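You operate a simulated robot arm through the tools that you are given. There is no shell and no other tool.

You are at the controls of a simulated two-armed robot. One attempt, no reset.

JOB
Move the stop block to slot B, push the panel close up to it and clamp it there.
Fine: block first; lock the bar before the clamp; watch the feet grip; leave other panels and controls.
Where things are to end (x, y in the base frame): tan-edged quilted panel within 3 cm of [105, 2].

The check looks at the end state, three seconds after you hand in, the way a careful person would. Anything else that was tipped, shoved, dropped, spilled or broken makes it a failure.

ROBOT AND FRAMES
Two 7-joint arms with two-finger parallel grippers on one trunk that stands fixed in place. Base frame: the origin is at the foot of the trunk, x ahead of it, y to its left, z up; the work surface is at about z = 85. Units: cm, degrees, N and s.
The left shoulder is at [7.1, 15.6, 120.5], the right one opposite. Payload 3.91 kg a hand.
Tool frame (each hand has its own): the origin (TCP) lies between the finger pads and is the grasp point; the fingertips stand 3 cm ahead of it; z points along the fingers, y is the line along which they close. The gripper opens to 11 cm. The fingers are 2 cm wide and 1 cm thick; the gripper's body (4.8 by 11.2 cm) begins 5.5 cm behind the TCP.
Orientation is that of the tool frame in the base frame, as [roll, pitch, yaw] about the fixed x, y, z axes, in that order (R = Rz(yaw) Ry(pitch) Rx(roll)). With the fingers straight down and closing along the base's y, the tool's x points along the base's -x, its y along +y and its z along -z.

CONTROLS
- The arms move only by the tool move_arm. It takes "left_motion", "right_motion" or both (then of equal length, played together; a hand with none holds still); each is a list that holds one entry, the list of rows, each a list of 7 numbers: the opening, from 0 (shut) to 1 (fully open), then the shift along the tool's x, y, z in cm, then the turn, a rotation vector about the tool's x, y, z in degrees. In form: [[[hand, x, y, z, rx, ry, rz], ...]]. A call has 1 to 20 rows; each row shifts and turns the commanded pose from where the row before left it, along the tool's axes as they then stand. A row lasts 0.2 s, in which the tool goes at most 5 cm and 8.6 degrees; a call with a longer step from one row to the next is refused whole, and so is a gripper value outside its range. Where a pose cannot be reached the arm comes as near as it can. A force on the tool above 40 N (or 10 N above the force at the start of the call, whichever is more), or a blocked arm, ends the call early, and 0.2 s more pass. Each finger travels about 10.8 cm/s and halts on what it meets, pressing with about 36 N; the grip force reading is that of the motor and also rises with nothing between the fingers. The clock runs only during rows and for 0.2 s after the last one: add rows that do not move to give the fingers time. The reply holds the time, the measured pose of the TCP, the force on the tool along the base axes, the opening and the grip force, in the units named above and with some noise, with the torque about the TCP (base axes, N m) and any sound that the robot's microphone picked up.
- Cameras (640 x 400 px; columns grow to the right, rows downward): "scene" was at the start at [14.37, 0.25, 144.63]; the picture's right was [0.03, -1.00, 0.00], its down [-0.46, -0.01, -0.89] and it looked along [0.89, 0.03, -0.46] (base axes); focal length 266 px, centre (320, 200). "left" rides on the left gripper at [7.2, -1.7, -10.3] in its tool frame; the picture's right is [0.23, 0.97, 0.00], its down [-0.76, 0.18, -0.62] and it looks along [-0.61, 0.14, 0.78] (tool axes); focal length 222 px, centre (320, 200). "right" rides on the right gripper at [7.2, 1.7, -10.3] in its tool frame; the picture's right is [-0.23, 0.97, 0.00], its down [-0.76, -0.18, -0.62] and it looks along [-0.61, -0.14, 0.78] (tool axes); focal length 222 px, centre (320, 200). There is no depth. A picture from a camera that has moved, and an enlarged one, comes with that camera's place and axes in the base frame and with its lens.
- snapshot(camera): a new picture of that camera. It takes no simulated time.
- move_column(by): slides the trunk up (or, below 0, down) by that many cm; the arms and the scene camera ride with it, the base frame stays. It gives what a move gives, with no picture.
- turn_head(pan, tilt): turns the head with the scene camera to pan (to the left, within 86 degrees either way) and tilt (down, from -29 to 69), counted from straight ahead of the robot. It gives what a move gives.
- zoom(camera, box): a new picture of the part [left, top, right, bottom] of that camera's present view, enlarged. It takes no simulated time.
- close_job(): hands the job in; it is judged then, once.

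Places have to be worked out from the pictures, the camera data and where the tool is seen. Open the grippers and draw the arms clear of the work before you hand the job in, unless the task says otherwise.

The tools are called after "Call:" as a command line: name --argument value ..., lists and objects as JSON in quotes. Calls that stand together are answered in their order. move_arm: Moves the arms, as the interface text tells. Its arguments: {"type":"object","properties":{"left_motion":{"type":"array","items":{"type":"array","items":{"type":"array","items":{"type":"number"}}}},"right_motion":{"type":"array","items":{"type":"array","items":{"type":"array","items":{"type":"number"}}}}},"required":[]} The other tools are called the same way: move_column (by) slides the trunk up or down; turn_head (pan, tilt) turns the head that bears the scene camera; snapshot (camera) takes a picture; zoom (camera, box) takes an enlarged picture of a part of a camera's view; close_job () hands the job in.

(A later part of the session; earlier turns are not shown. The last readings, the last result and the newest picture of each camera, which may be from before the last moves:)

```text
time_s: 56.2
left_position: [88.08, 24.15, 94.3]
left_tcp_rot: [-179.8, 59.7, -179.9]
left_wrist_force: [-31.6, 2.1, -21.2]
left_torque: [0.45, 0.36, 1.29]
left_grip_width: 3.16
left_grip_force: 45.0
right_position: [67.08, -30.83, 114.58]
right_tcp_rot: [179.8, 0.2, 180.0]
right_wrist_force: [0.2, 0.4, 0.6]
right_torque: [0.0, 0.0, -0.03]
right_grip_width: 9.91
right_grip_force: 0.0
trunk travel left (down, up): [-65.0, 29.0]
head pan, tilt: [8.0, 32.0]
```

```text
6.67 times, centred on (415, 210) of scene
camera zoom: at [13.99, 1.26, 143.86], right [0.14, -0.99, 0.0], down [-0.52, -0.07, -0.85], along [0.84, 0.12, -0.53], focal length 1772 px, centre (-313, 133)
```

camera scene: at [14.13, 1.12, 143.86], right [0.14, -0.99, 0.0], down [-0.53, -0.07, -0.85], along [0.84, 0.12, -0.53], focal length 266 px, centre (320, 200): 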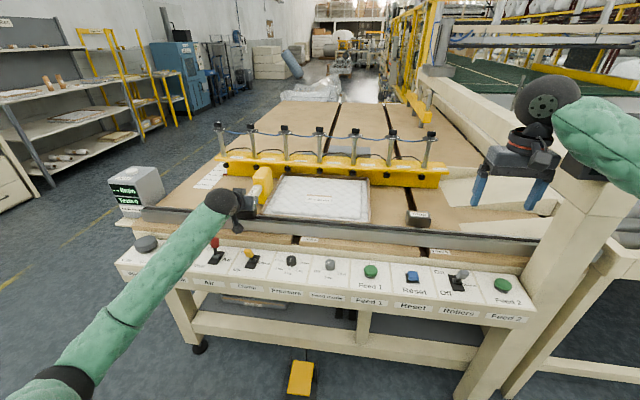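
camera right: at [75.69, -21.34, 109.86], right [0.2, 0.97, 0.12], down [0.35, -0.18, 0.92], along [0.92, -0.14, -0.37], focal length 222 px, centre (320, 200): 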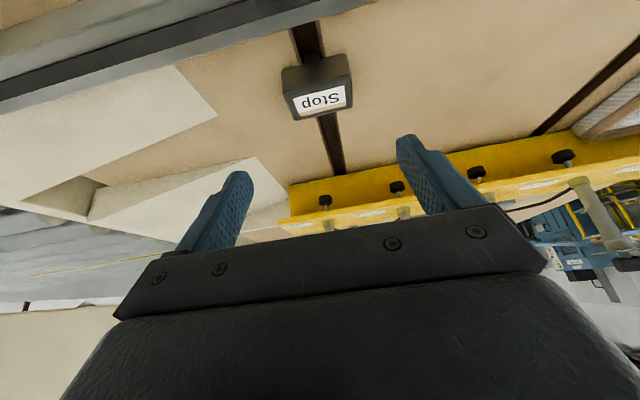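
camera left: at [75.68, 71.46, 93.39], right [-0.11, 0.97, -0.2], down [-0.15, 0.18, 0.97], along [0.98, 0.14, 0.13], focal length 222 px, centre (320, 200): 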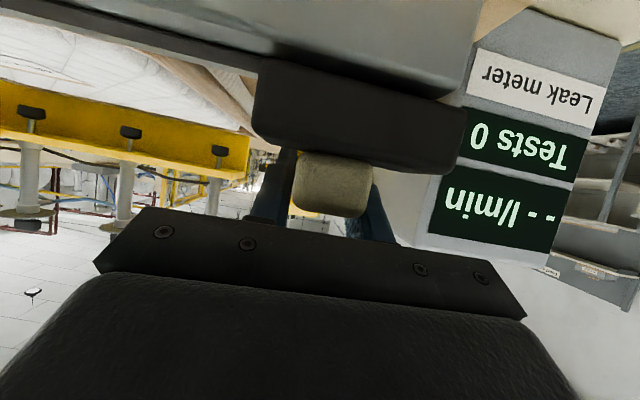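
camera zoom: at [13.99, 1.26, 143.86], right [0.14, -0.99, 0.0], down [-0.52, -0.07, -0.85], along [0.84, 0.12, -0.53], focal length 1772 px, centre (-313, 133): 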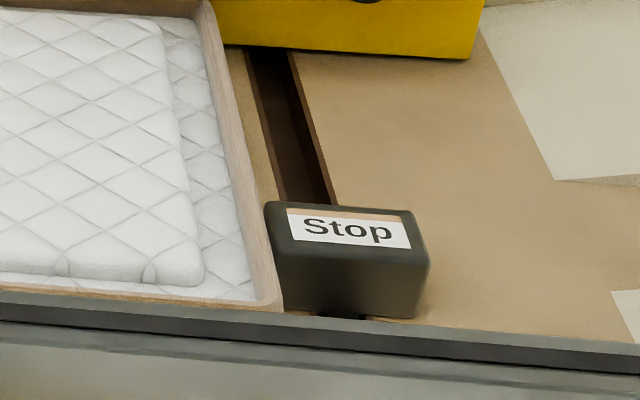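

A gap of about half a centimetre remains. Nudging in tiny steps and watching the y force for contact.

Call:
move_arm --left_motion '[[[0.1, 0.08, -0.15, -0.06, 0, 0, 0], [0.1, 0, -0.15, 0, 0, 0, 0], [0.1, 0, 0, 0, 0, 0, 0]]]'

Call:
zoom --camera "scene" --box '[380, 180, 450, 240]'

Call:
zoom --camera "right" --box '[320, 0, 640, 200]'

```text
time_s: 57.0
left_position: [88.05, 24.04, 94.28]
left_tcp_rot: [-179.9, 59.7, -180.0]
left_wrist_force: [-9.5, 3.3, -19.8]
left_torque: [0.75, -0.67, 1.32]
left_grip_width: 3.13
left_grip_force: 45.4
right_position: [67.25, -30.8, 114.49]
right_tcp_rot: [179.7, -0.1, 179.9]
right_wrist_force: [0.0, -0.4, -0.3]
right_torque: [-0.01, 0.02, -0.02]
right_grip_width: 9.89
right_grip_force: 0.0
trunk travel left (down, up): [-65.0, 29.0]
head pan, tilt: [8.0, 32.0]
```

```text
6.67 times, centred on (415, 210) of scene
camera zoom: at [14.19, 1.25, 143.84], right [0.14, -0.99, 0.0], down [-0.53, -0.07, -0.85], along [0.84, 0.12, -0.53], focal length 1772 px, centre (-313, 133)
```

zoom: 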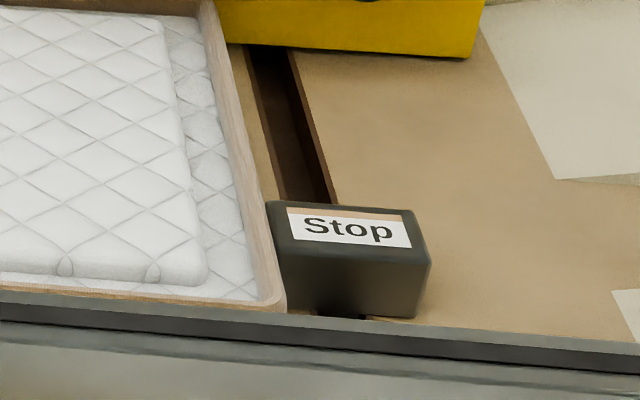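

```text
2.00 times, centred on (480, 100) of right
camera zoom: at [60.2, -29.06, 124.85], right [0.23, 0.97, 0.0], down [0.76, -0.18, 0.62], along [0.61, -0.14, -0.78], focal length 444 px, centre (0, 400)
```

zoom: 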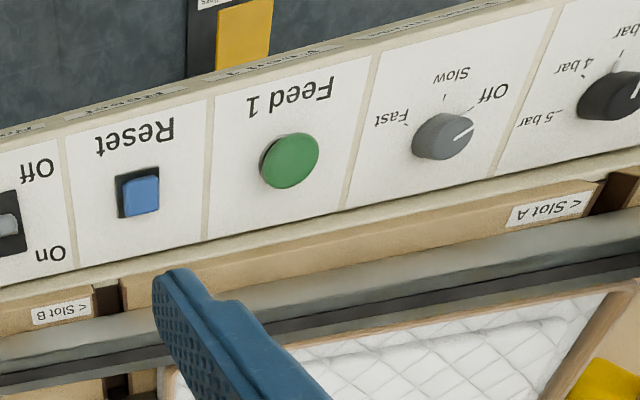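

Still only sliding friction (3 N). Another small nudge.

Call:
move_arm --left_motion '[[[0.1, 0.05, -0.15, 0.05, 0, 0, 0], [0.1, 0, -0.15, 0, 0, 0, 0], [0.1, 0, 0, 0, 0, 0, 0]]]'

Call:
zoom --camera "scene" --box '[390, 195, 430, 235]'

```text
time_s: 57.8
left_position: [88.1, 23.7, 94.25]
left_tcp_rot: [-179.8, 59.9, -179.8]
left_wrist_force: [-2.5, 3.4, -9.4]
left_torque: [-0.02, -0.21, 0.89]
left_grip_width: 3.14
left_grip_force: 45.3
right_position: [67.31, -30.82, 114.55]
right_tcp_rot: [179.8, 0.1, 179.9]
right_wrist_force: [-0.1, -0.9, 0.0]
right_torque: [0.01, -0.02, -0.03]
right_grip_width: 9.9
right_grip_force: 0.0
trunk travel left (down, up): [-65.0, 29.0]
head pan, tilt: [8.0, 32.0]
```

```text
10.00 times, centred on (410, 215) of scene
camera zoom: at [14.13, 1.25, 143.86], right [0.14, -0.99, 0.0], down [-0.53, -0.07, -0.85], along [0.84, 0.12, -0.53], focal length 2658 px, centre (-580, 50)
```

zoom: 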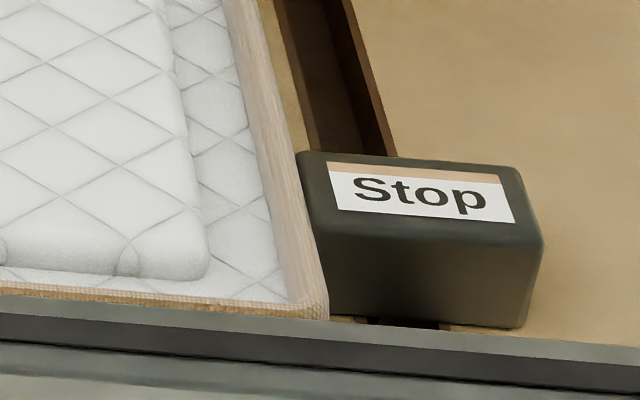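

The panel is now up against the stop with at most a hairline gap, and its centre is about y ≈ 1. I'll slide the pusher back home along the rail while still holding it.

Call:
move_arm --left_motion '[[[0.1, 0.03, 0.5, 0.02, 0, 0, 0], [0.1, 0, 1, 0, 0, 0, 0], [0.1, 0, 1.5, 0, 0, 0, 0], [0.1, 0, 2, 0, 0, 0, 0], [0.1, 0, 2, 0, 0, 0, 0], [0.1, 0, 2, 0, 0, 0, 0], [0.1, 0, 2, 0, 0, 0, 0], [0.1, 0, 2, 0, 0, 0, 0], [0.1, 0, 2, 0, 0, 0, 0], [0.1, 0, 2, 0, 0, 0, 0], [0.1, 0, 0, 0, 0, 0, 0]]]'

Call:
zoom --camera "scene" --box '[180, 130, 450, 250]'

```text
time_s: 60.2
left_position: [88.14, 40.74, 94.15]
left_tcp_rot: [180.0, 59.9, 179.8]
left_wrist_force: [41.8, -12.7, 26.1]
left_torque: [0.57, -0.12, 2.14]
left_grip_width: 3.07
left_grip_force: 40.7
right_position: [67.33, -30.95, 114.47]
right_tcp_rot: [179.7, -0.1, 179.9]
right_wrist_force: [0.2, 1.4, 0.3]
right_torque: [0.0, -0.02, 0.01]
right_grip_width: 9.88
right_grip_force: 0.1
trunk travel left (down, up): [-65.0, 29.0]
head pan, tilt: [8.0, 32.0]
```

```text
2.37 times, centred on (315, 190) of scene
camera zoom: at [14.22, 1.03, 143.88], right [0.14, -0.99, 0.0], down [-0.53, -0.07, -0.85], along [0.84, 0.12, -0.53], focal length 630 px, centre (332, 224)
```

zoom: 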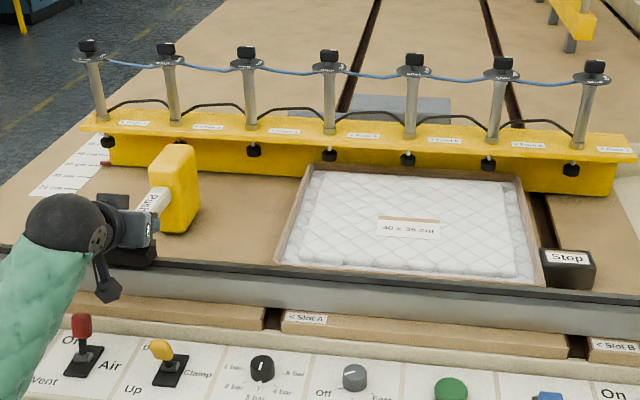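

The panel stays put, square and at the stop. I'll correct the x/z preload and continue the pusher home.

Call:
move_arm --left_motion '[[[0.1, -0.1, 0.5, 0.08, 0, 0, 0], [0.1, -0.08, 1, 0.07, 0, 0, 0], [0.1, 0, 2, 0, 0, 0, 0], [0.1, 0, 2, 0, 0, 0, 0], [0.1, 0, 2, 0, 0, 0, 0], [0.1, -0.02, 2, 0.03, 0, 0, 0], [0.1, 0, 2, 0, 0, 0, 0], [0.1, 0, 2, 0, 0, 0, 0], [0.1, -0.02, 2, 0.03, 0, 0, 0], [0.1, 0, 2, 0, 0, 0, 0], [0.1, 0, 0, 0, 0, 0, 0]]]'

```text
time_s: 62.6
left_position: [88.13, 58.31, 94.15]
left_tcp_rot: [-179.8, 59.9, -179.8]
left_wrist_force: [-35.9, 0.9, -6.6]
left_torque: [0.32, 0.32, 0.62]
left_grip_width: 3.14
left_grip_force: 44.8
right_position: [67.06, -30.85, 114.68]
right_tcp_rot: [179.8, 0.2, 180.0]
right_wrist_force: [-0.4, 0.1, -0.1]
right_torque: [0.01, 0.0, 0.03]
right_grip_width: 9.9
right_grip_force: 0.0
trunk travel left (down, up): [-65.0, 29.0]
head pan, tilt: [8.0, 32.0]
```

17 cm to go. Easing the x preload and moving on to the home position.

Call:
move_arm --left_motion '[[[0.1, 0.07, 0.5, -0.1, 0, 0, 0], [0.1, 0, 1.5, 0, 0, 0, 0], [0.1, 0, 2, 0, 0, 0, 0], [0.1, 0, 2, 0, 0, 0, 0], [0.1, 0, 2, 0, 0, 0, 0], [0.1, 0, 2, 0, 0, 0, 0], [0.1, 0, 2, 0, 0, 0, 0], [0.1, 0, 2, 0, 0, 0, 0], [0.1, 0, 1.5, 0, 0, 0, 0], [0.1, 0, 1, 0, 0, 0, 0], [0.1, 0, 0.3, 0, 0, 0, 0], [0.1, 0, 0, 0, 0, 0, 0]]]'

Call:
snapshot --camera "left"

Call:
zoom --camera "scene" --box '[80, 130, 300, 260]'

```text
time_s: 65.2
left_position: [88.3, 74.97, 94.19]
left_tcp_rot: [-180.0, 59.8, -179.9]
left_wrist_force: [2.6, 1.4, 1.9]
left_torque: [0.52, -0.59, 0.8]
left_grip_width: 3.14
left_grip_force: 44.4
right_position: [67.18, -30.74, 114.5]
right_tcp_rot: [179.9, 0.1, 179.9]
right_wrist_force: [0.4, 0.2, 0.2]
right_torque: [-0.02, -0.04, 0.0]
right_grip_width: 9.92
right_grip_force: 0.0
trunk travel left (down, up): [-65.0, 29.0]
head pan, tilt: [8.0, 32.0]
```

```text
taken
camera left: at [75.72, 73.29, 93.3], right [-0.11, 0.97, -0.2], down [-0.15, 0.18, 0.97], along [0.98, 0.14, 0.13], focal length 222 px, centre (320, 200)
```

left: 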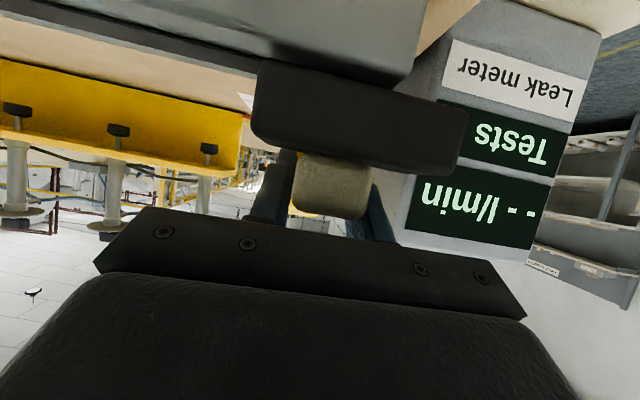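

```text
2.91 times, centred on (190, 195) of scene
camera zoom: at [14.08, 1.22, 143.86], right [0.14, -0.99, 0.0], down [-0.53, -0.07, -0.85], along [0.84, 0.12, -0.53], focal length 773 px, centre (698, 214)
```

zoom: 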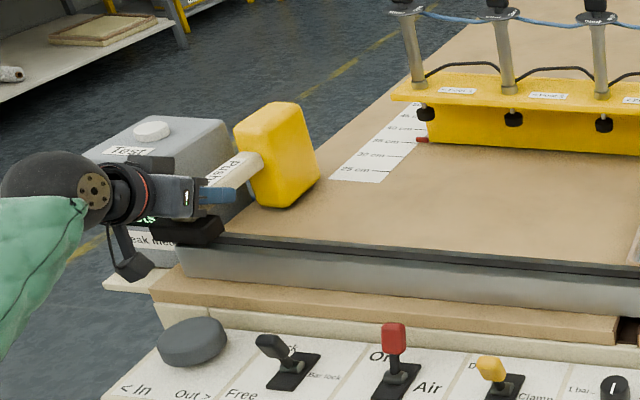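

The pusher is back at its starting place. I'll open to 6 cm and withdraw along the tool axis.

Call:
move_arm --left_motion '[[[0.4, 0, 0, 0, 0, 0, 0], [0.52, 0, 0, 0, 0, 0, 0], [0.52, 0, 0, 0, 0, 0, 0], [0.52, 0, 0, -1.5, 0, 0, 0], [0.52, 0, 0, -2.5, 0, 0, 0], [0.52, 0, 0, -3, 0, 0, 0], [0.52, 0, 0, -4, 0, 0, 0], [0.52, 0, 0, -4, 0, 0, 0], [0.52, 0, 0, -4, 0, 0, 0], [0.52, -3, 0, -3, 0, 0, 0], [0.52, 0, 0, 0, 0, 0, 0]]]'

Call:
snapshot --camera "scene"

Call:
zoom --camera "scene" --box '[100, 225, 280, 325]'

Call:
zoom --camera "scene" --box '[80, 150, 220, 250]'

```text
time_s: 67.6
left_position: [71.0, 75.22, 108.17]
left_tcp_rot: [-179.8, 59.7, -179.9]
left_wrist_force: [-0.4, -1.5, 0.8]
left_torque: [0.01, -0.02, -0.01]
left_grip_width: 5.72
left_grip_force: 0.1
right_position: [67.19, -30.81, 114.51]
right_tcp_rot: [179.8, 0.2, 179.9]
right_wrist_force: [0.3, 0.3, -0.3]
right_torque: [-0.04, 0.0, 0.03]
right_grip_width: 9.91
right_grip_force: 0.0
trunk travel left (down, up): [-65.0, 29.0]
head pan, tilt: [8.0, 32.0]
```

```text
taken
camera scene: at [14.06, 1.28, 143.85], right [0.14, -0.99, 0.0], down [-0.53, -0.07, -0.85], along [0.84, 0.12, -0.53], focal length 266 px, centre (320, 200)
```

scene: 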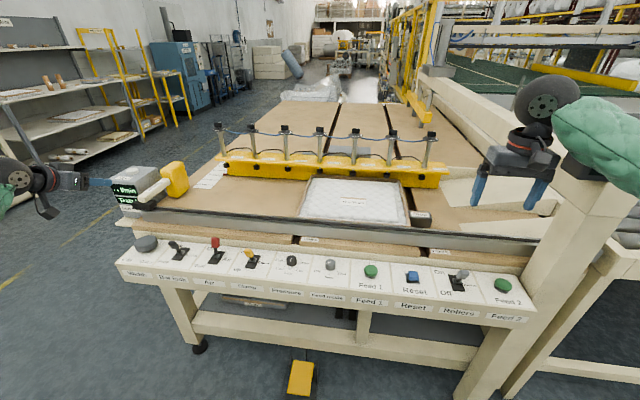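

```text
3.56 times, centred on (190, 275) of scene
camera zoom: at [14.06, 1.28, 143.85], right [0.14, -0.99, 0.0], down [-0.53, -0.07, -0.85], along [0.84, 0.12, -0.53], focal length 945 px, centre (782, -67)
```

zoom: 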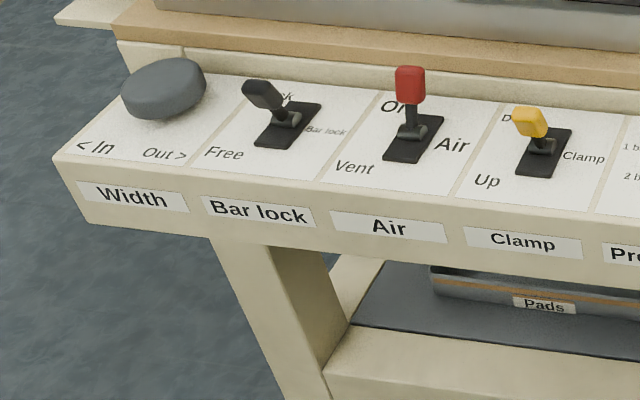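

```text
4.00 times, centred on (150, 200) of scene
camera zoom: at [14.06, 1.28, 143.85], right [0.14, -0.99, 0.0], down [-0.53, -0.07, -0.85], along [0.84, 0.12, -0.53], focal length 1063 px, centre (1000, 200)
```

zoom: 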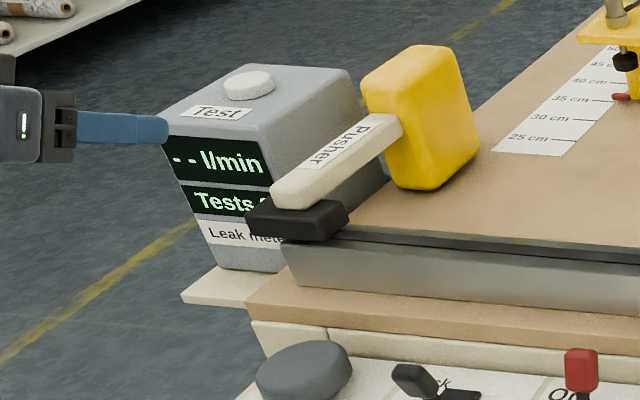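

The pusher is home and the panel is up against the stop. Next is the bar lock: I'll turn the left hand fingers-down, close it and hover near the Bar lock lever (around x 72.5, y 57.5, z 84.6) for a close look.

Call:
move_arm --left_motion '[[[0, 0, 0, 0, 0, 7.5, 0], [0, 0, 0, 0, 0, 7.5, 0], [0, 0, 0, 0, 0, 7.5, 0], [0, 0, 0, 0, 0, 7.5, 0], [0, 0, 0, 0, 0, 7.5, 0], [0, 0, 0, 0, 0, 7.5, 0], [0, 0, 0, 0, 0, 7.5, 0], [0, 0, 0, 0, 0, 7.3, 0], [0, 2, -4, 1, 0, 0, 0], [0, 2, -4, 1, 0, 0, 0], [0, 2, -4, 1, 0, 0, 0], [0, 2, -4, 1, 0, 0, 0], [0, 0, -1.7, 1, 0, 0, 0], [0, 0, 0, 0, 0, 0, 0]]]'

Call:
snapshot --camera "left"

Call:
zoom --camera "scene" --box '[100, 175, 260, 300]'

```text
time_s: 70.6
left_position: [62.45, 57.2, 103.19]
left_tcp_rot: [-179.8, -0.2, 179.8]
left_wrist_force: [-0.9, 1.2, -0.1]
left_torque: [0.0, -0.01, 0.02]
left_grip_width: 0.0
left_grip_force: 36.1
right_position: [67.18, -30.81, 114.47]
right_tcp_rot: [179.9, 0.1, 179.9]
right_wrist_force: [0.4, 0.4, 0.5]
right_torque: [-0.01, -0.01, 0.0]
right_grip_width: 9.89
right_grip_force: 0.1
trunk travel left (down, up): [-65.0, 29.0]
head pan, tilt: [8.0, 32.0]
```

```text
taken
camera left: at [55.24, 55.57, 113.58], right [-0.23, 0.97, 0.0], down [0.76, 0.18, 0.62], along [0.61, 0.14, -0.78], focal length 222 px, centre (320, 200)
```

left: 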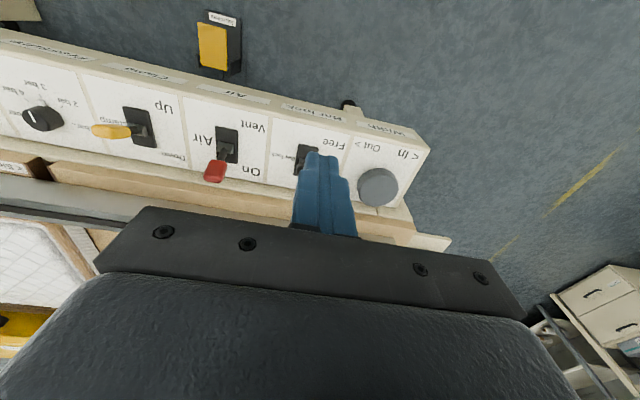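

```text
3.20 times, centred on (180, 238) of scene
camera zoom: at [14.0, 1.22, 143.87], right [0.14, -0.99, 0.0], down [-0.52, -0.07, -0.85], along [0.84, 0.12, -0.53], focal length 850 px, centre (768, 80)
```

zoom: 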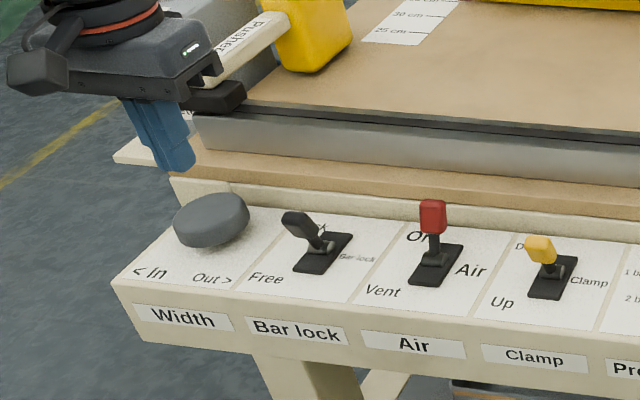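

Levers measure at y ≈ 57.3 (Bar lock), 44.9 (Air) and 32.2 (Clamp), all around x 73. I'll lower the closed fingers just in front of the Bar lock handle.

Call:
move_arm --left_motion '[[[0, -2.5, 0, 4, 0, 0, 0], [0, -2.5, 0.1, 4, 0, 0, 0], [0, 0, 0, 4, 0, 0, 0], [0, 0, 0, 2.5, 0, 0, 0], [0, 0, 0, 2.2, 0, 0, 0], [0, 0, 0, 0, 0, 0, 0]]]'

Call:
snapshot --camera "left"

Call:
zoom --camera "scene" --box '[120, 205, 240, 290]'

```text
time_s: 72.0
left_position: [67.66, 57.5, 85.89]
left_tcp_rot: [-179.9, -0.1, 180.0]
left_wrist_force: [0.0, 0.2, 0.3]
left_torque: [-0.01, 0.0, 0.02]
left_grip_width: 0.0
left_grip_force: 35.6
right_position: [67.23, -30.78, 114.57]
right_tcp_rot: [179.7, 0.1, 179.9]
right_wrist_force: [-0.5, 0.1, -0.1]
right_torque: [0.04, 0.01, 0.03]
right_grip_width: 9.9
right_grip_force: 0.1
trunk travel left (down, up): [-65.0, 29.0]
head pan, tilt: [8.0, 32.0]
```

```text
taken
camera left: at [60.51, 55.75, 96.4], right [-0.23, 0.97, 0.0], down [0.76, 0.18, 0.62], along [0.61, 0.14, -0.78], focal length 222 px, centre (320, 200)
```

left: 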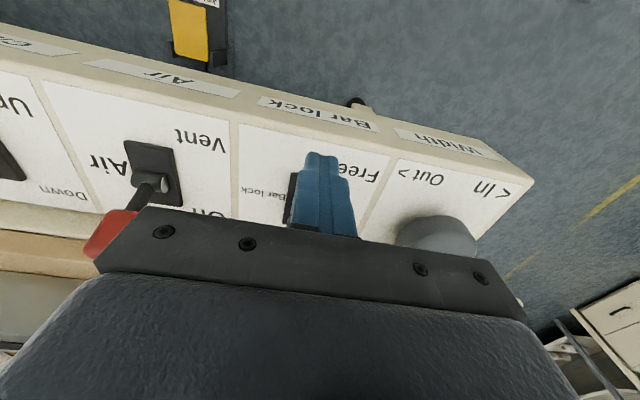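

```text
4.71 times, centred on (180, 248) of scene
camera zoom: at [14.07, 1.19, 143.86], right [0.14, -0.99, 0.0], down [-0.53, -0.07, -0.85], along [0.84, 0.12, -0.53], focal length 1251 px, centre (979, -24)
```

zoom: 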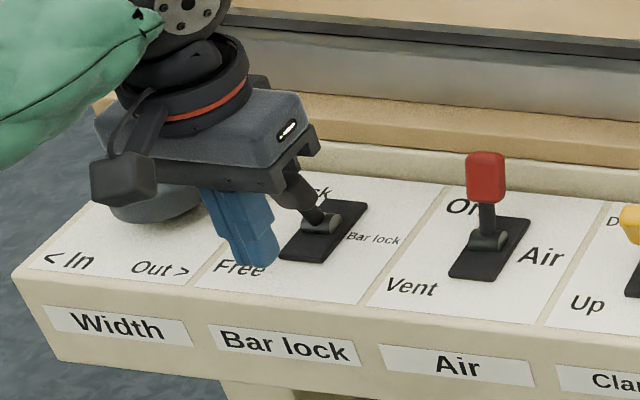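

The fingers are in front of the Bar lock handle. I'll push away from the robot (toward Lock) slowly and listen or feel for the click.

Call:
move_arm --left_motion '[[[0, -1, 0, 0, 0, 0, 0], [0, -1, 0, 0, 0, 0, 0], [0, -0.6, 0, 0, 0, 0, 0], [0, -0.6, 0, 0, 0, 0, 0], [0, -0.6, 0, 0, 0, 0, 0], [0, -0.6, 0, 0, 0, 0, 0], [0, -0.6, 0, 0, 0, 0, 0], [0, -0.6, 0, 0, 0, 0, 0], [0, -0.5, 0, 0, 0, 0, 0], [0, 0, 0, 0, 0, 0, 0]]]'

Call:
zoom --camera "scene" --box '[120, 205, 240, 290]'

Call:
snapshot --camera "left"

```text
time_s: 73.9
left_position: [72.8, 57.41, 86.15]
left_tcp_rot: [179.9, -0.7, 179.9]
left_wrist_force: [-38.5, 6.2, 11.8]
left_torque: [-0.41, 1.08, 0.22]
left_grip_width: 0.01
left_grip_force: 36.1
right_position: [66.85, -30.71, 114.7]
right_tcp_rot: [179.8, 0.1, -180.0]
right_wrist_force: [0.4, 0.1, -0.1]
right_torque: [-0.02, 0.02, 0.01]
right_grip_width: 9.93
right_grip_force: 0.0
trunk travel left (down, up): [-65.0, 29.0]
head pan, tilt: [8.0, 32.0]
stopped in row 9 (left hand): the force on the tool passed its limit at 47 N (the readings are from after the stop); the commanded pose is now the measured one
```

```text
4.71 times, centred on (180, 248) of scene
camera zoom: at [13.67, 1.18, 143.93], right [0.14, -0.99, 0.0], down [-0.52, -0.07, -0.85], along [0.84, 0.12, -0.53], focal length 1251 px, centre (979, -24)
```

zoom: 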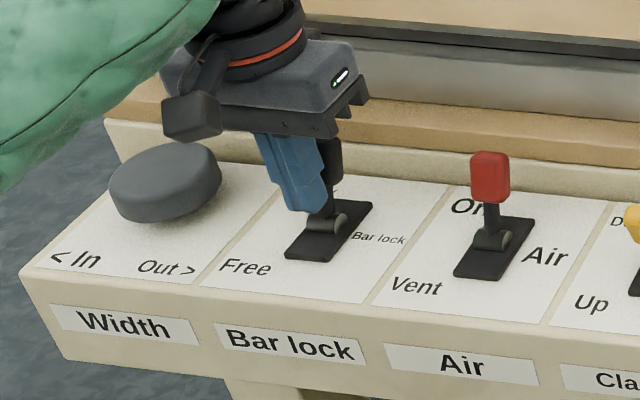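

```text
taken
camera left: at [65.66, 55.71, 96.7], right [-0.23, 0.97, 0.0], down [0.77, 0.17, 0.61], along [0.6, 0.14, -0.79], focal length 222 px, centre (320, 200)
```

left: 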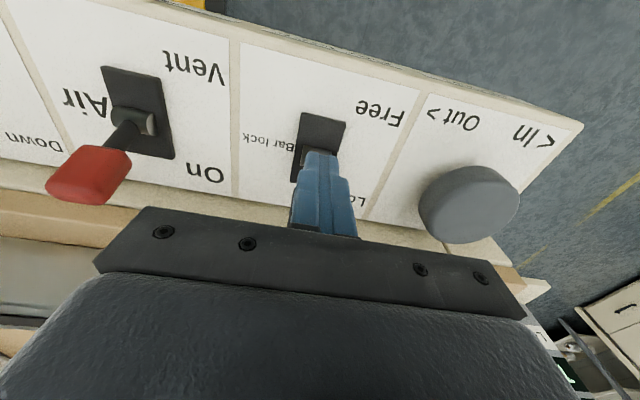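

The push ended against a hard stop at 47 N with the lever upright or past centre. I'll back off and check whether it stays in Lock.

Call:
move_arm --left_motion '[[[0, 1, 0, 0, 0, 0, 0], [0, 2, 0, 0, 0, 0, 0], [0, 2, 0, -2, 0, 0, 0], [0, 1, 0, -4, 0, 0, 0], [0, 1, 0, -4, 0, 0, 0], [0, 0, 0, -3, 0, 0, 0], [0, 0, 0, 0, 0, 0, 0]]]'

Call:
zoom --camera "scene" --box '[120, 205, 280, 300]'

Call:
snapshot --camera "left"

Call:
snapshot --camera "scene"

```text
time_s: 75.5
left_position: [66.22, 57.12, 98.93]
left_tcp_rot: [-180.0, -0.6, 179.8]
left_wrist_force: [0.7, 0.0, 0.6]
left_torque: [-0.01, 0.06, -0.01]
left_grip_width: 0.0
left_grip_force: 36.0
right_position: [67.15, -30.74, 114.63]
right_tcp_rot: [179.7, 0.2, 179.9]
right_wrist_force: [0.0, -0.2, -0.8]
right_torque: [0.02, 0.01, -0.02]
right_grip_width: 9.93
right_grip_force: 0.0
trunk travel left (down, up): [-65.0, 29.0]
head pan, tilt: [8.0, 32.0]
```

```text
4.00 times, centred on (200, 252) of scene
camera zoom: at [14.03, 1.26, 143.86], right [0.14, -0.99, 0.0], down [-0.52, -0.07, -0.85], along [0.84, 0.12, -0.53], focal length 1063 px, centre (800, -10)
```

zoom: 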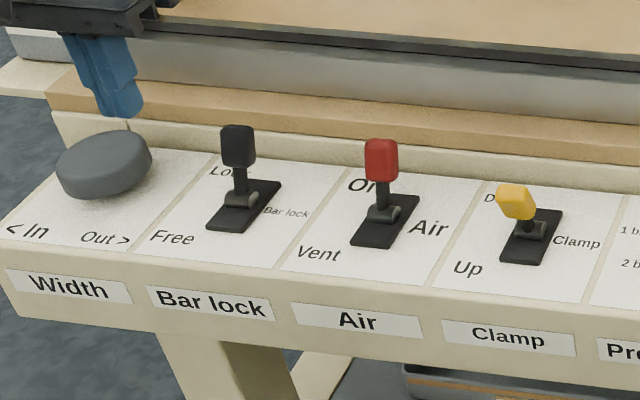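

```text
taken
camera left: at [59.1, 55.48, 109.54], right [-0.22, 0.97, 0.0], down [0.77, 0.18, 0.62], along [0.6, 0.14, -0.79], focal length 222 px, centre (320, 200)
```

left: 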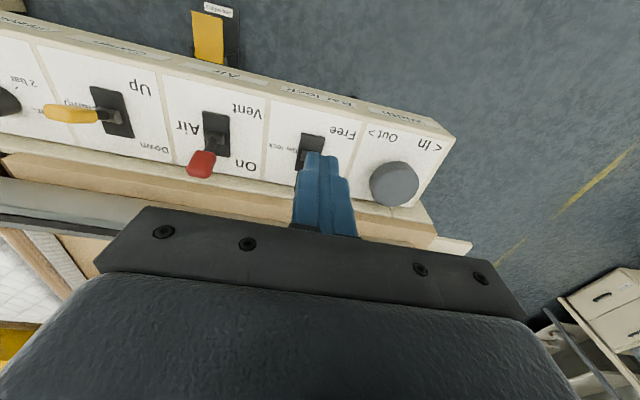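

```text
taken
camera scene: at [14.03, 1.26, 143.86], right [0.14, -0.99, 0.0], down [-0.52, -0.07, -0.85], along [0.84, 0.12, -0.53], focal length 266 px, centre (320, 200)
```

scene: 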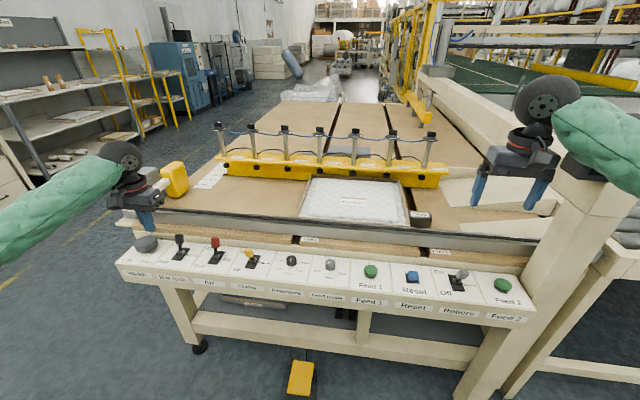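

Bar lock now stands at Lock, matching the Air lever's posture. Before clamping, I'll check the feet over the panel, the display, and the gap at the stop.

Call:
zoom --camera "scene" --box '[290, 150, 450, 235]'

Call:
turn_head --pan -12 --tilt 27

Call:
snapshot --camera "scene"

```text
4.00 times, centred on (370, 192) of scene
camera zoom: at [14.03, 1.26, 143.86], right [0.14, -0.99, 0.0], down [-0.52, -0.07, -0.85], along [0.84, 0.12, -0.53], focal length 1063 px, centre (120, 230)
```

zoom: 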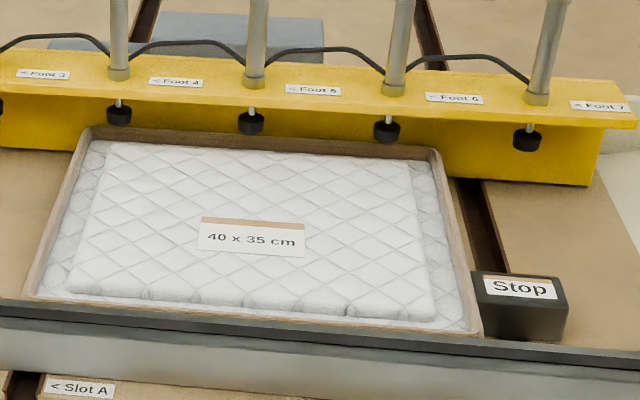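

```text
time_s: 76.3
left_position: [66.32, 57.06, 99.05]
left_tcp_rot: [-180.0, -0.5, 179.8]
left_wrist_force: [-0.5, -0.1, 0.0]
left_torque: [0.03, 0.0, 0.01]
left_grip_width: 0.0
left_grip_force: 36.5
right_position: [67.08, -30.87, 114.53]
right_tcp_rot: [179.7, 0.1, 179.9]
right_wrist_force: [-0.2, 0.2, 0.3]
right_torque: [-0.02, 0.02, 0.0]
right_grip_width: 9.89
right_grip_force: 0.1
trunk travel left (down, up): [-65.0, 29.0]
head pan, tilt: [-12.0, 27.0]
```

```text
taken
camera scene: at [14.16, -1.93, 144.64], right [-0.21, -0.98, 0.0], down [-0.44, 0.09, -0.89], along [0.87, -0.18, -0.45], focal length 266 px, centre (320, 200)
```

scene: 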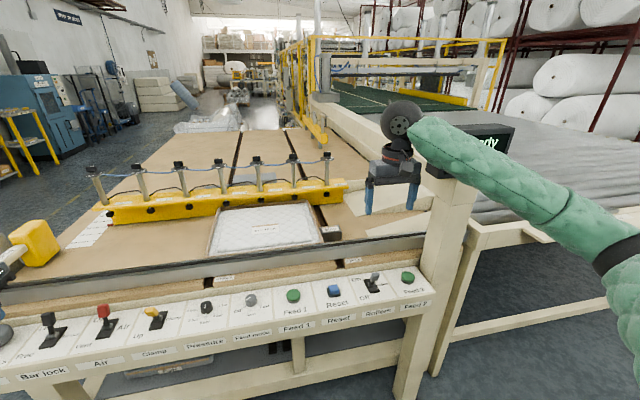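

Feet 4, 5 and 6 hang over the panel's back rim. I'll shift the right arm to uncover the display and bring the left hand in front of the Clamp lever (y ≈ 32.2), high enough to clear the Air lever.

Call:
move_arm --left_motion '[[[0, 0, -3, 0, 0, 0, 0], [0, 0, -4, 0, 0, 0, 0], [0, 0, -4, 0, 0, 0, 0], [0, 0, -4, 0, 0, 0, 0], [0, 0, -4, 0, 0, 0, 0], [0, 0, -4, 0, 0, 0, 0], [0, -1.2, -1.9, 0, 0, 0.5, 0], [0, 0, 0, 0, 0, 0, 0]]]' --right_motion '[[[0.9, 2, -2, 2, 0, 0, 0], [0.9, 2, -2, 2, 0, 0, 0], [0.9, 2, -2, 2, 0, 0, 0], [0.9, 2, -2, 2, 0, 0, 0], [0.9, 2, -2, 1, 0, 0, 0], [0.9, 0, 0, 0, 0, 0, 0], [0.9, 0, 0, 0, 0, 0, 0], [0.9, 0, 0, 0, 0, 0, 0]]]'

Call:
snapshot --camera "scene"

Call:
snapshot --camera "left"

```text
time_s: 78.1
left_position: [67.48, 32.61, 99.04]
left_tcp_rot: [180.0, -1.1, 179.8]
left_wrist_force: [0.5, 0.0, -0.3]
left_torque: [-0.01, -0.01, 0.04]
left_grip_width: 0.0
left_grip_force: 35.8
right_position: [57.05, -40.94, 105.72]
right_tcp_rot: [179.8, 0.2, 179.8]
right_wrist_force: [0.3, 0.3, 0.0]
right_torque: [-0.01, 0.0, -0.01]
right_grip_width: 9.9
right_grip_force: 0.1
trunk travel left (down, up): [-65.0, 29.0]
head pan, tilt: [-12.0, 27.0]
```

```text
taken
camera scene: at [14.1, -1.91, 144.65], right [-0.21, -0.98, 0.0], down [-0.44, 0.09, -0.89], along [0.87, -0.19, -0.45], focal length 266 px, centre (320, 200)
```

scene: 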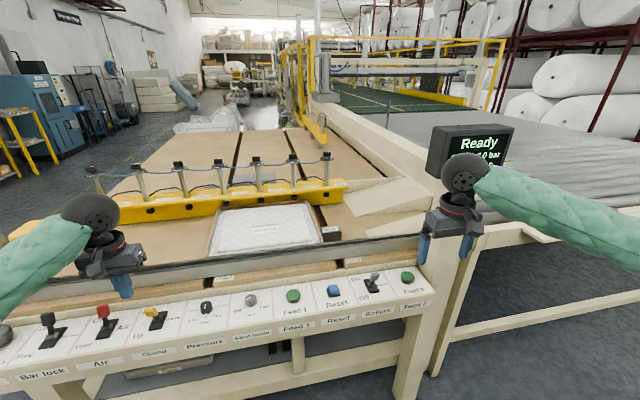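

```text
taken
camera left: at [60.37, 30.82, 109.61], right [-0.22, 0.97, 0.0], down [0.77, 0.18, 0.61], along [0.59, 0.14, -0.79], focal length 222 px, centre (320, 200)
```

left: 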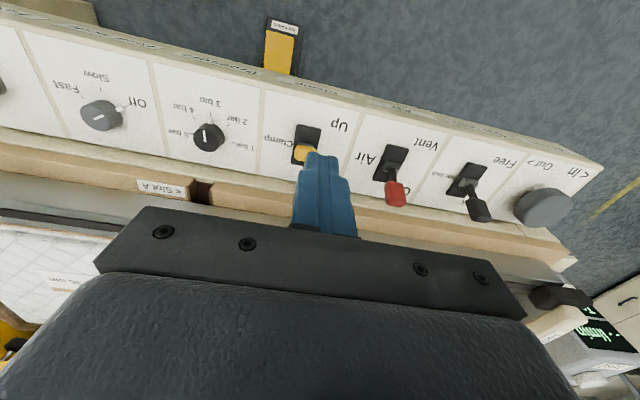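

The Clamp lever centres at y ≈ 31.8. I'll correct the pitch, shift slightly and descend in front of the yellow handle.

Call:
move_arm --left_motion '[[[0, 0.3, -0.7, 0, 0, -1.1, 0], [0, 0, 0, 4, 0, 0, 0], [0, 0, 0, 4, 0, 0, 0], [0, 0, 0, 3, 0, 0, 0], [0, 0, 0, 2, 0, 0, 0], [0, 0, 0, 0, 0, 0, 0]]]'

Call:
turn_head --pan 5 --tilt 27

Call:
snapshot --camera "scene"

Call:
zoom --camera "scene" --box '[170, 220, 330, 320]'

```text
time_s: 79.5
left_position: [66.79, 31.76, 85.83]
left_tcp_rot: [180.0, 0.0, 179.8]
left_wrist_force: [-0.6, 0.2, -1.3]
left_torque: [-0.01, -0.01, 0.01]
left_grip_width: 0.0
left_grip_force: 35.8
right_position: [56.99, -40.97, 105.64]
right_tcp_rot: [179.8, 0.0, 179.9]
right_wrist_force: [0.9, -0.2, 0.7]
right_torque: [0.0, 0.02, -0.01]
right_grip_width: 9.91
right_grip_force: 0.0
trunk travel left (down, up): [-65.0, 29.0]
head pan, tilt: [-12.0, 27.0]
```

```text
time_s: 80.3
left_position: [66.63, 31.82, 85.76]
left_tcp_rot: [180.0, 0.1, 179.7]
left_wrist_force: [-0.5, 0.4, -0.7]
left_torque: [0.02, -0.02, -0.03]
left_grip_width: 0.0
left_grip_force: 36.3
right_position: [57.07, -40.95, 105.62]
right_tcp_rot: [179.8, 0.1, 179.9]
right_wrist_force: [-0.3, 0.2, -0.1]
right_torque: [-0.01, -0.02, -0.02]
right_grip_width: 9.92
right_grip_force: 0.1
trunk travel left (down, up): [-65.0, 29.0]
head pan, tilt: [5.0, 27.0]
```

```text
taken
camera scene: at [14.31, 0.73, 144.65], right [0.09, -1.0, 0.0], down [-0.45, -0.04, -0.89], along [0.89, 0.08, -0.45], focal length 266 px, centre (320, 200)
```

scene: 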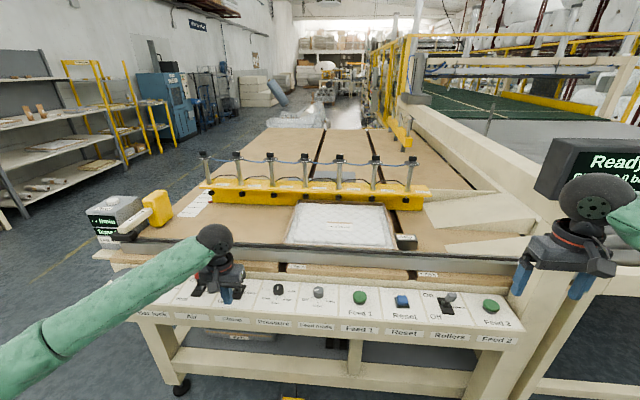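

```text
4.00 times, centred on (250, 270) of scene
camera zoom: at [14.31, 0.73, 144.65], right [0.09, -1.0, 0.0], down [-0.45, -0.04, -0.89], along [0.89, 0.08, -0.45], focal length 1063 px, centre (600, -80)
```

zoom: 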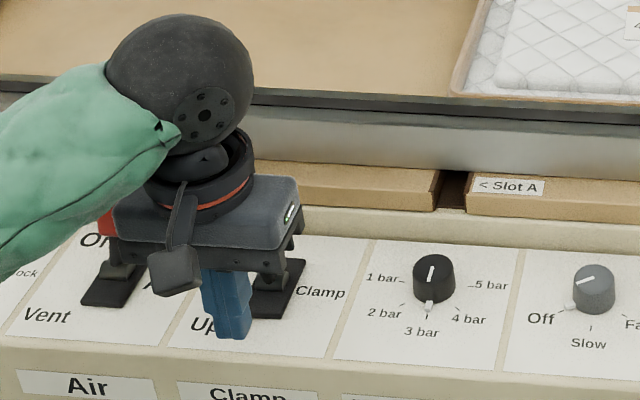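

The hand is in front of the Clamp lever, clear of its neighbours. I'll push it toward Down slowly, limiting the travel.

Call:
move_arm --left_motion '[[[0, -1, 0, 0, 0, 0, 0], [0, -1, 0, 0, 0, 0, 0], [0, -0.8, 0, 0, 0, 0, 0], [0, -0.6, 0, 0, 0, 0, 0], [0, -0.6, 0, 0, 0, 0, 0], [0, -0.6, 0, 0, 0, 0, 0], [0, -0.6, 0, 0, 0, 0, 0], [0, -0.5, 0, 0, 0, 0, 0], [0, -0.4, 0, 0, 0, 0, 0], [0, 0, 0, 0, 0, 0, 0]]]'

Call:
snapshot --camera "scene"

Call:
zoom --camera "scene" --box '[190, 150, 440, 260]'

```text
time_s: 82.4
left_position: [72.57, 31.8, 86.11]
left_tcp_rot: [-179.9, -0.3, 179.6]
left_wrist_force: [-28.8, 4.9, 11.0]
left_torque: [0.26, 0.77, 0.05]
left_grip_width: 0.0
left_grip_force: 36.0
right_position: [56.93, -40.91, 105.84]
right_tcp_rot: [179.7, 0.2, -179.9]
right_wrist_force: [-0.3, 0.1, 0.3]
right_torque: [0.0, 0.0, 0.01]
right_grip_width: 9.92
right_grip_force: 0.1
trunk travel left (down, up): [-65.0, 29.0]
head pan, tilt: [5.0, 27.0]
stopped in row 10 (left hand): the force on the tool passed its limit at 43 N (the readings are from after the stop); the commanded pose is now the measured one
```

```text
taken
camera scene: at [14.01, 0.76, 144.71], right [0.09, -1.0, 0.0], down [-0.45, -0.04, -0.89], along [0.89, 0.08, -0.45], focal length 266 px, centre (320, 200)
```

scene: 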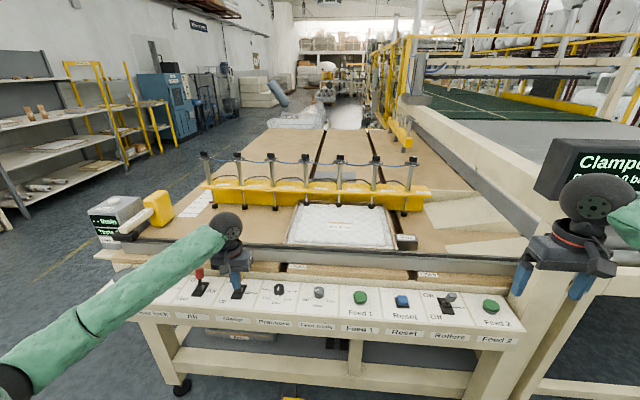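

```text
2.56 times, centred on (315, 205) of scene
camera zoom: at [14.01, 0.76, 144.71], right [0.09, -1.0, 0.0], down [-0.45, -0.04, -0.89], along [0.89, 0.08, -0.45], focal length 680 px, centre (333, 187)
```

zoom: 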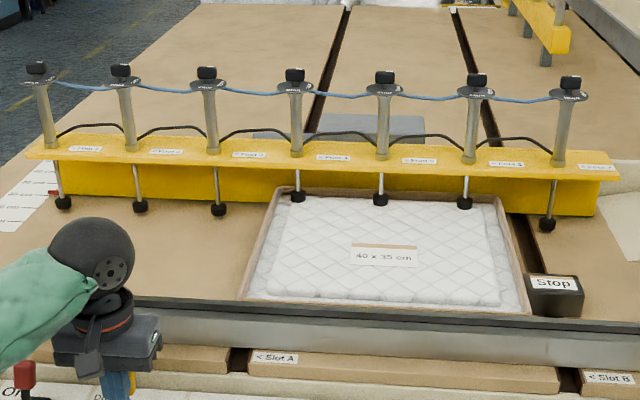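

The display now reads "Clamped" and the feet are down. I'll back the hand off the lever, then inspect how each foot grips.

Call:
move_arm --left_motion '[[[0, 1, 0, 0, 0, 0, 0], [0, 2, 0, 0, 0, 0, 0], [0, 2, 0, -2, 0, 0, 0], [0, 2, 0, -4, 0, 0, 0], [0, 2, 0, -4, 0, 0, 0], [0, 2, 2, -4, 0, 0, 0], [0, 0, 0, 0, 0, 0, 0]]]'

Call:
zoom --camera "scene" --box '[280, 170, 360, 220]'

Call:
zoom --camera "scene" --box '[340, 175, 420, 250]'

Call:
zoom --camera "scene" --box '[195, 150, 295, 240]'

Call:
zoom --camera "scene" --box '[520, 120, 640, 220]'

Call:
zoom --camera "scene" --box '[130, 250, 270, 330]'

```text
time_s: 84.0
left_position: [62.03, 33.85, 99.74]
left_tcp_rot: [179.9, -0.3, 179.6]
left_wrist_force: [0.2, 0.3, -0.7]
left_torque: [0.03, -0.01, -0.03]
left_grip_width: 0.0
left_grip_force: 35.7
right_position: [57.12, -41.06, 105.64]
right_tcp_rot: [179.8, 0.0, 179.9]
right_wrist_force: [0.3, 0.4, 0.3]
right_torque: [0.01, 0.01, -0.01]
right_grip_width: 9.92
right_grip_force: 0.0
trunk travel left (down, up): [-65.0, 29.0]
head pan, tilt: [5.0, 27.0]
```

```text
8.00 times, centred on (320, 195) of scene
camera zoom: at [14.43, 0.69, 144.63], right [0.09, -1.0, 0.0], down [-0.45, -0.04, -0.89], along [0.89, 0.08, -0.46], focal length 2126 px, centre (320, 240)
```

zoom: 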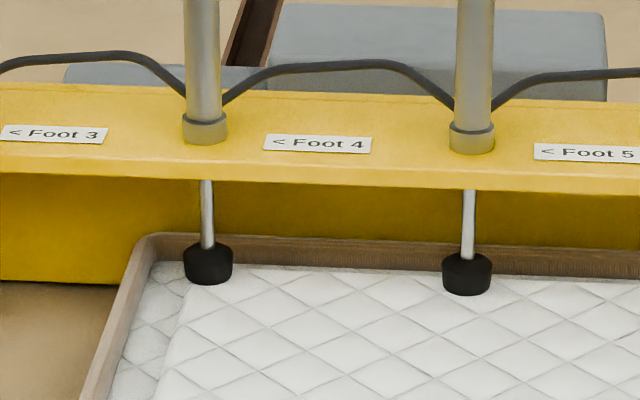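

```text
5.33 times, centred on (380, 212) of scene
camera zoom: at [14.43, 0.69, 144.63], right [0.09, -1.0, 0.0], down [-0.45, -0.04, -0.89], along [0.89, 0.08, -0.46], focal length 1417 px, centre (0, 133)
```

zoom: 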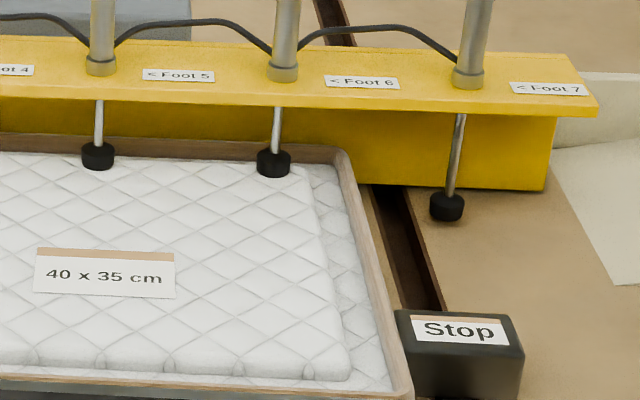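

```text
4.44 times, centred on (245, 195) of scene
camera zoom: at [14.43, 0.69, 144.63], right [0.09, -1.0, 0.0], down [-0.45, -0.04, -0.89], along [0.89, 0.08, -0.46], focal length 1181 px, centre (653, 222)
```

zoom: 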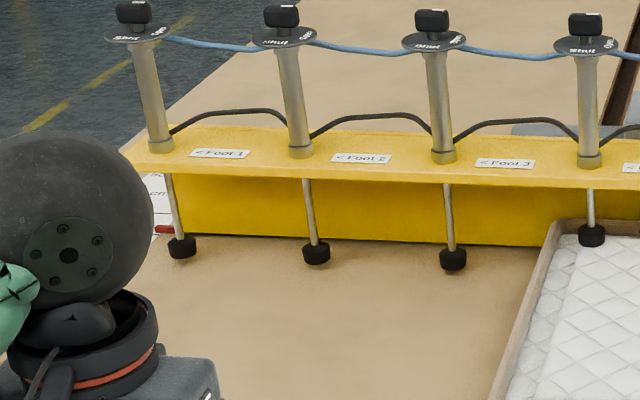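

```text
4.00 times, centred on (580, 170) of scene
camera zoom: at [14.43, 0.69, 144.63], right [0.09, -1.0, 0.0], down [-0.45, -0.04, -0.89], along [0.89, 0.08, -0.46], focal length 1063 px, centre (-720, 320)
```

zoom: 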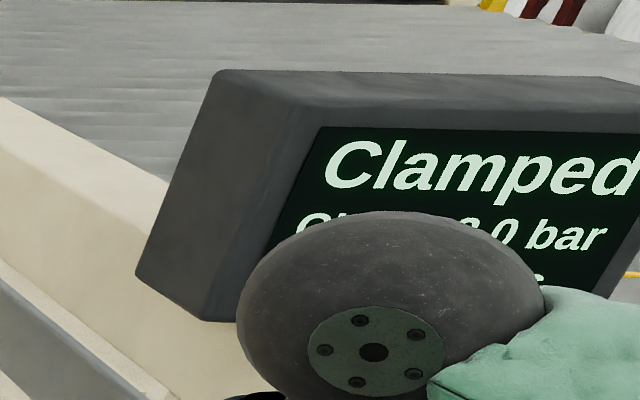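

```text
4.57 times, centred on (200, 290) of scene
camera zoom: at [14.43, 0.69, 144.63], right [0.09, -1.0, 0.0], down [-0.45, -0.04, -0.89], along [0.89, 0.08, -0.46], focal length 1215 px, centre (869, -211)
```

zoom: 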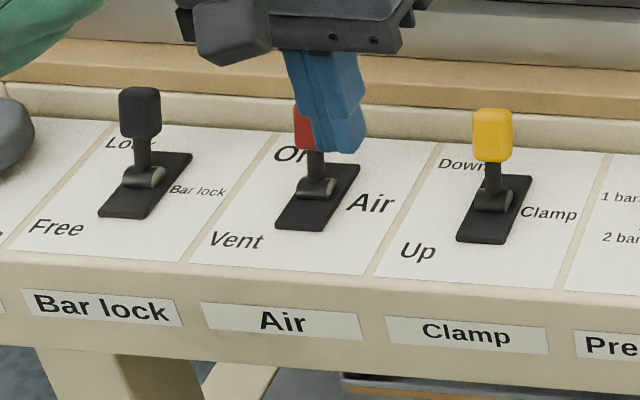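

All three levers read right (Lock / On / Down), and feet 4, 5 and 6 all rest evenly on the panel. I'll withdraw and open both hands, let some seconds pass, and re-check that nothing slips.

Call:
move_arm --left_motion '[[[0, 1, 2, -3, 0, 0, 0], [0.3, 1, 3, -3, 0, 0, 0], [0.6, 1, 3, -3, 0, 0, 0], [0.9, 1, 3, -3, 0, 0, 0], [0.9, 0, 3, -3, 0, 0, 0], [0.9, 0, 3, 0, 0, 0, 0], [0.9, 0, 3, 0, 0, 0, 0], [0.9, 0, 0, 0, 0, 0, 0], [0.9, 0, 0, 0, 0, 0, 0], [0.9, 0, 0, 0, 0, 0, 0], [0.9, 0, 0, 0, 0, 0, 0], [0.9, 0, 0, 0, 0, 0, 0]]]' --right_motion '[[[0.9, 1.5, -1, 3, 0, 0, 0], [0.9, 1.5, -1, 3, 0, 0, 0], [0.9, 1.5, 0, 3, 0, 0, 0], [0.9, 1.5, 0, 3, 0, 0, 0], [0.9, 0, 0, 0, 0, 0, 0], [0.9, 0, 0, 0, 0, 0, 0], [0.9, 0, 0, 0, 0, 0, 0], [0.9, 0, 0, 0, 0, 0, 0], [0.9, 0, 0, 0, 0, 0, 0], [0.9, 0, 0, 0, 0, 0, 0], [0.9, 0, 0, 0, 0, 0, 0], [0.9, 0, 0, 0, 0, 0, 0]]]'

Call:
snapshot --camera "scene"

Call:
zoom --camera "scene" --box '[190, 150, 440, 260]'

Call:
zoom --camera "scene" --box '[520, 120, 640, 220]'

```text
time_s: 86.6
left_position: [57.99, 53.79, 114.88]
left_tcp_rot: [-180.0, -0.3, 179.8]
left_wrist_force: [0.5, -1.0, 0.7]
left_torque: [0.02, 0.0, -0.03]
left_grip_width: 9.9
left_grip_force: 0.0
right_position: [51.27, -42.58, 93.57]
right_tcp_rot: [179.8, 0.1, 179.9]
right_wrist_force: [0.0, -0.1, 0.4]
right_torque: [-0.01, 0.01, 0.0]
right_grip_width: 9.89
right_grip_force: 0.1
trunk travel left (down, up): [-65.0, 29.0]
head pan, tilt: [5.0, 27.0]
```

```text
taken
camera scene: at [14.3, 0.76, 144.65], right [0.09, -1.0, 0.0], down [-0.45, -0.04, -0.89], along [0.89, 0.08, -0.45], focal length 266 px, centre (320, 200)
```

scene: 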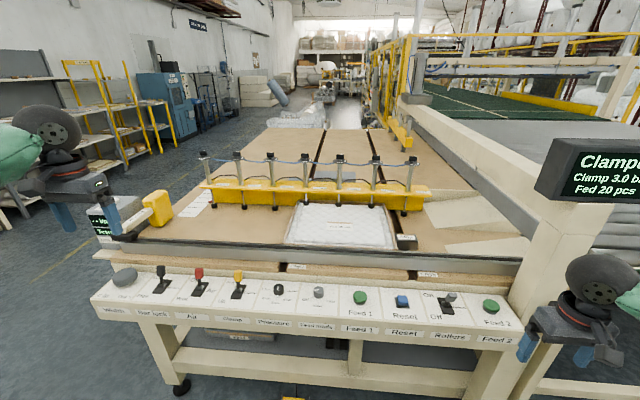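

```text
2.56 times, centred on (315, 205) of scene
camera zoom: at [14.3, 0.76, 144.65], right [0.09, -1.0, 0.0], down [-0.45, -0.04, -0.89], along [0.89, 0.08, -0.45], focal length 680 px, centre (333, 187)
```

zoom: 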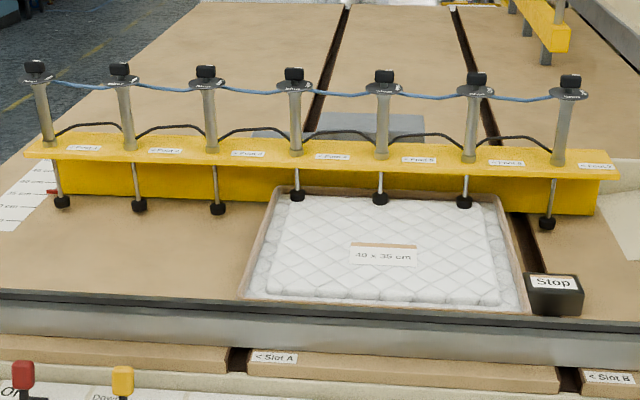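

```text
4.00 times, centred on (580, 170) of scene
camera zoom: at [14.3, 0.76, 144.65], right [0.09, -1.0, 0.0], down [-0.45, -0.04, -0.89], along [0.89, 0.08, -0.45], focal length 1063 px, centre (-720, 320)
```

zoom: 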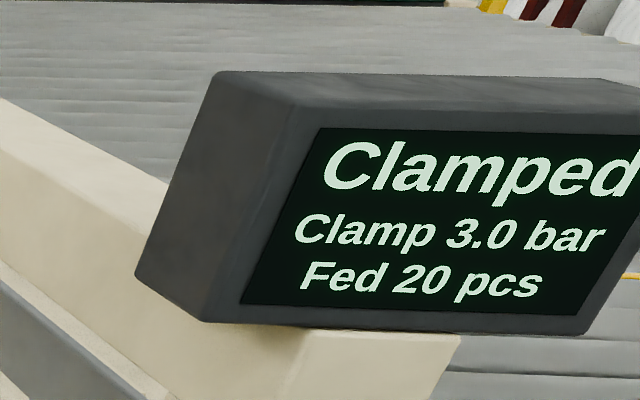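

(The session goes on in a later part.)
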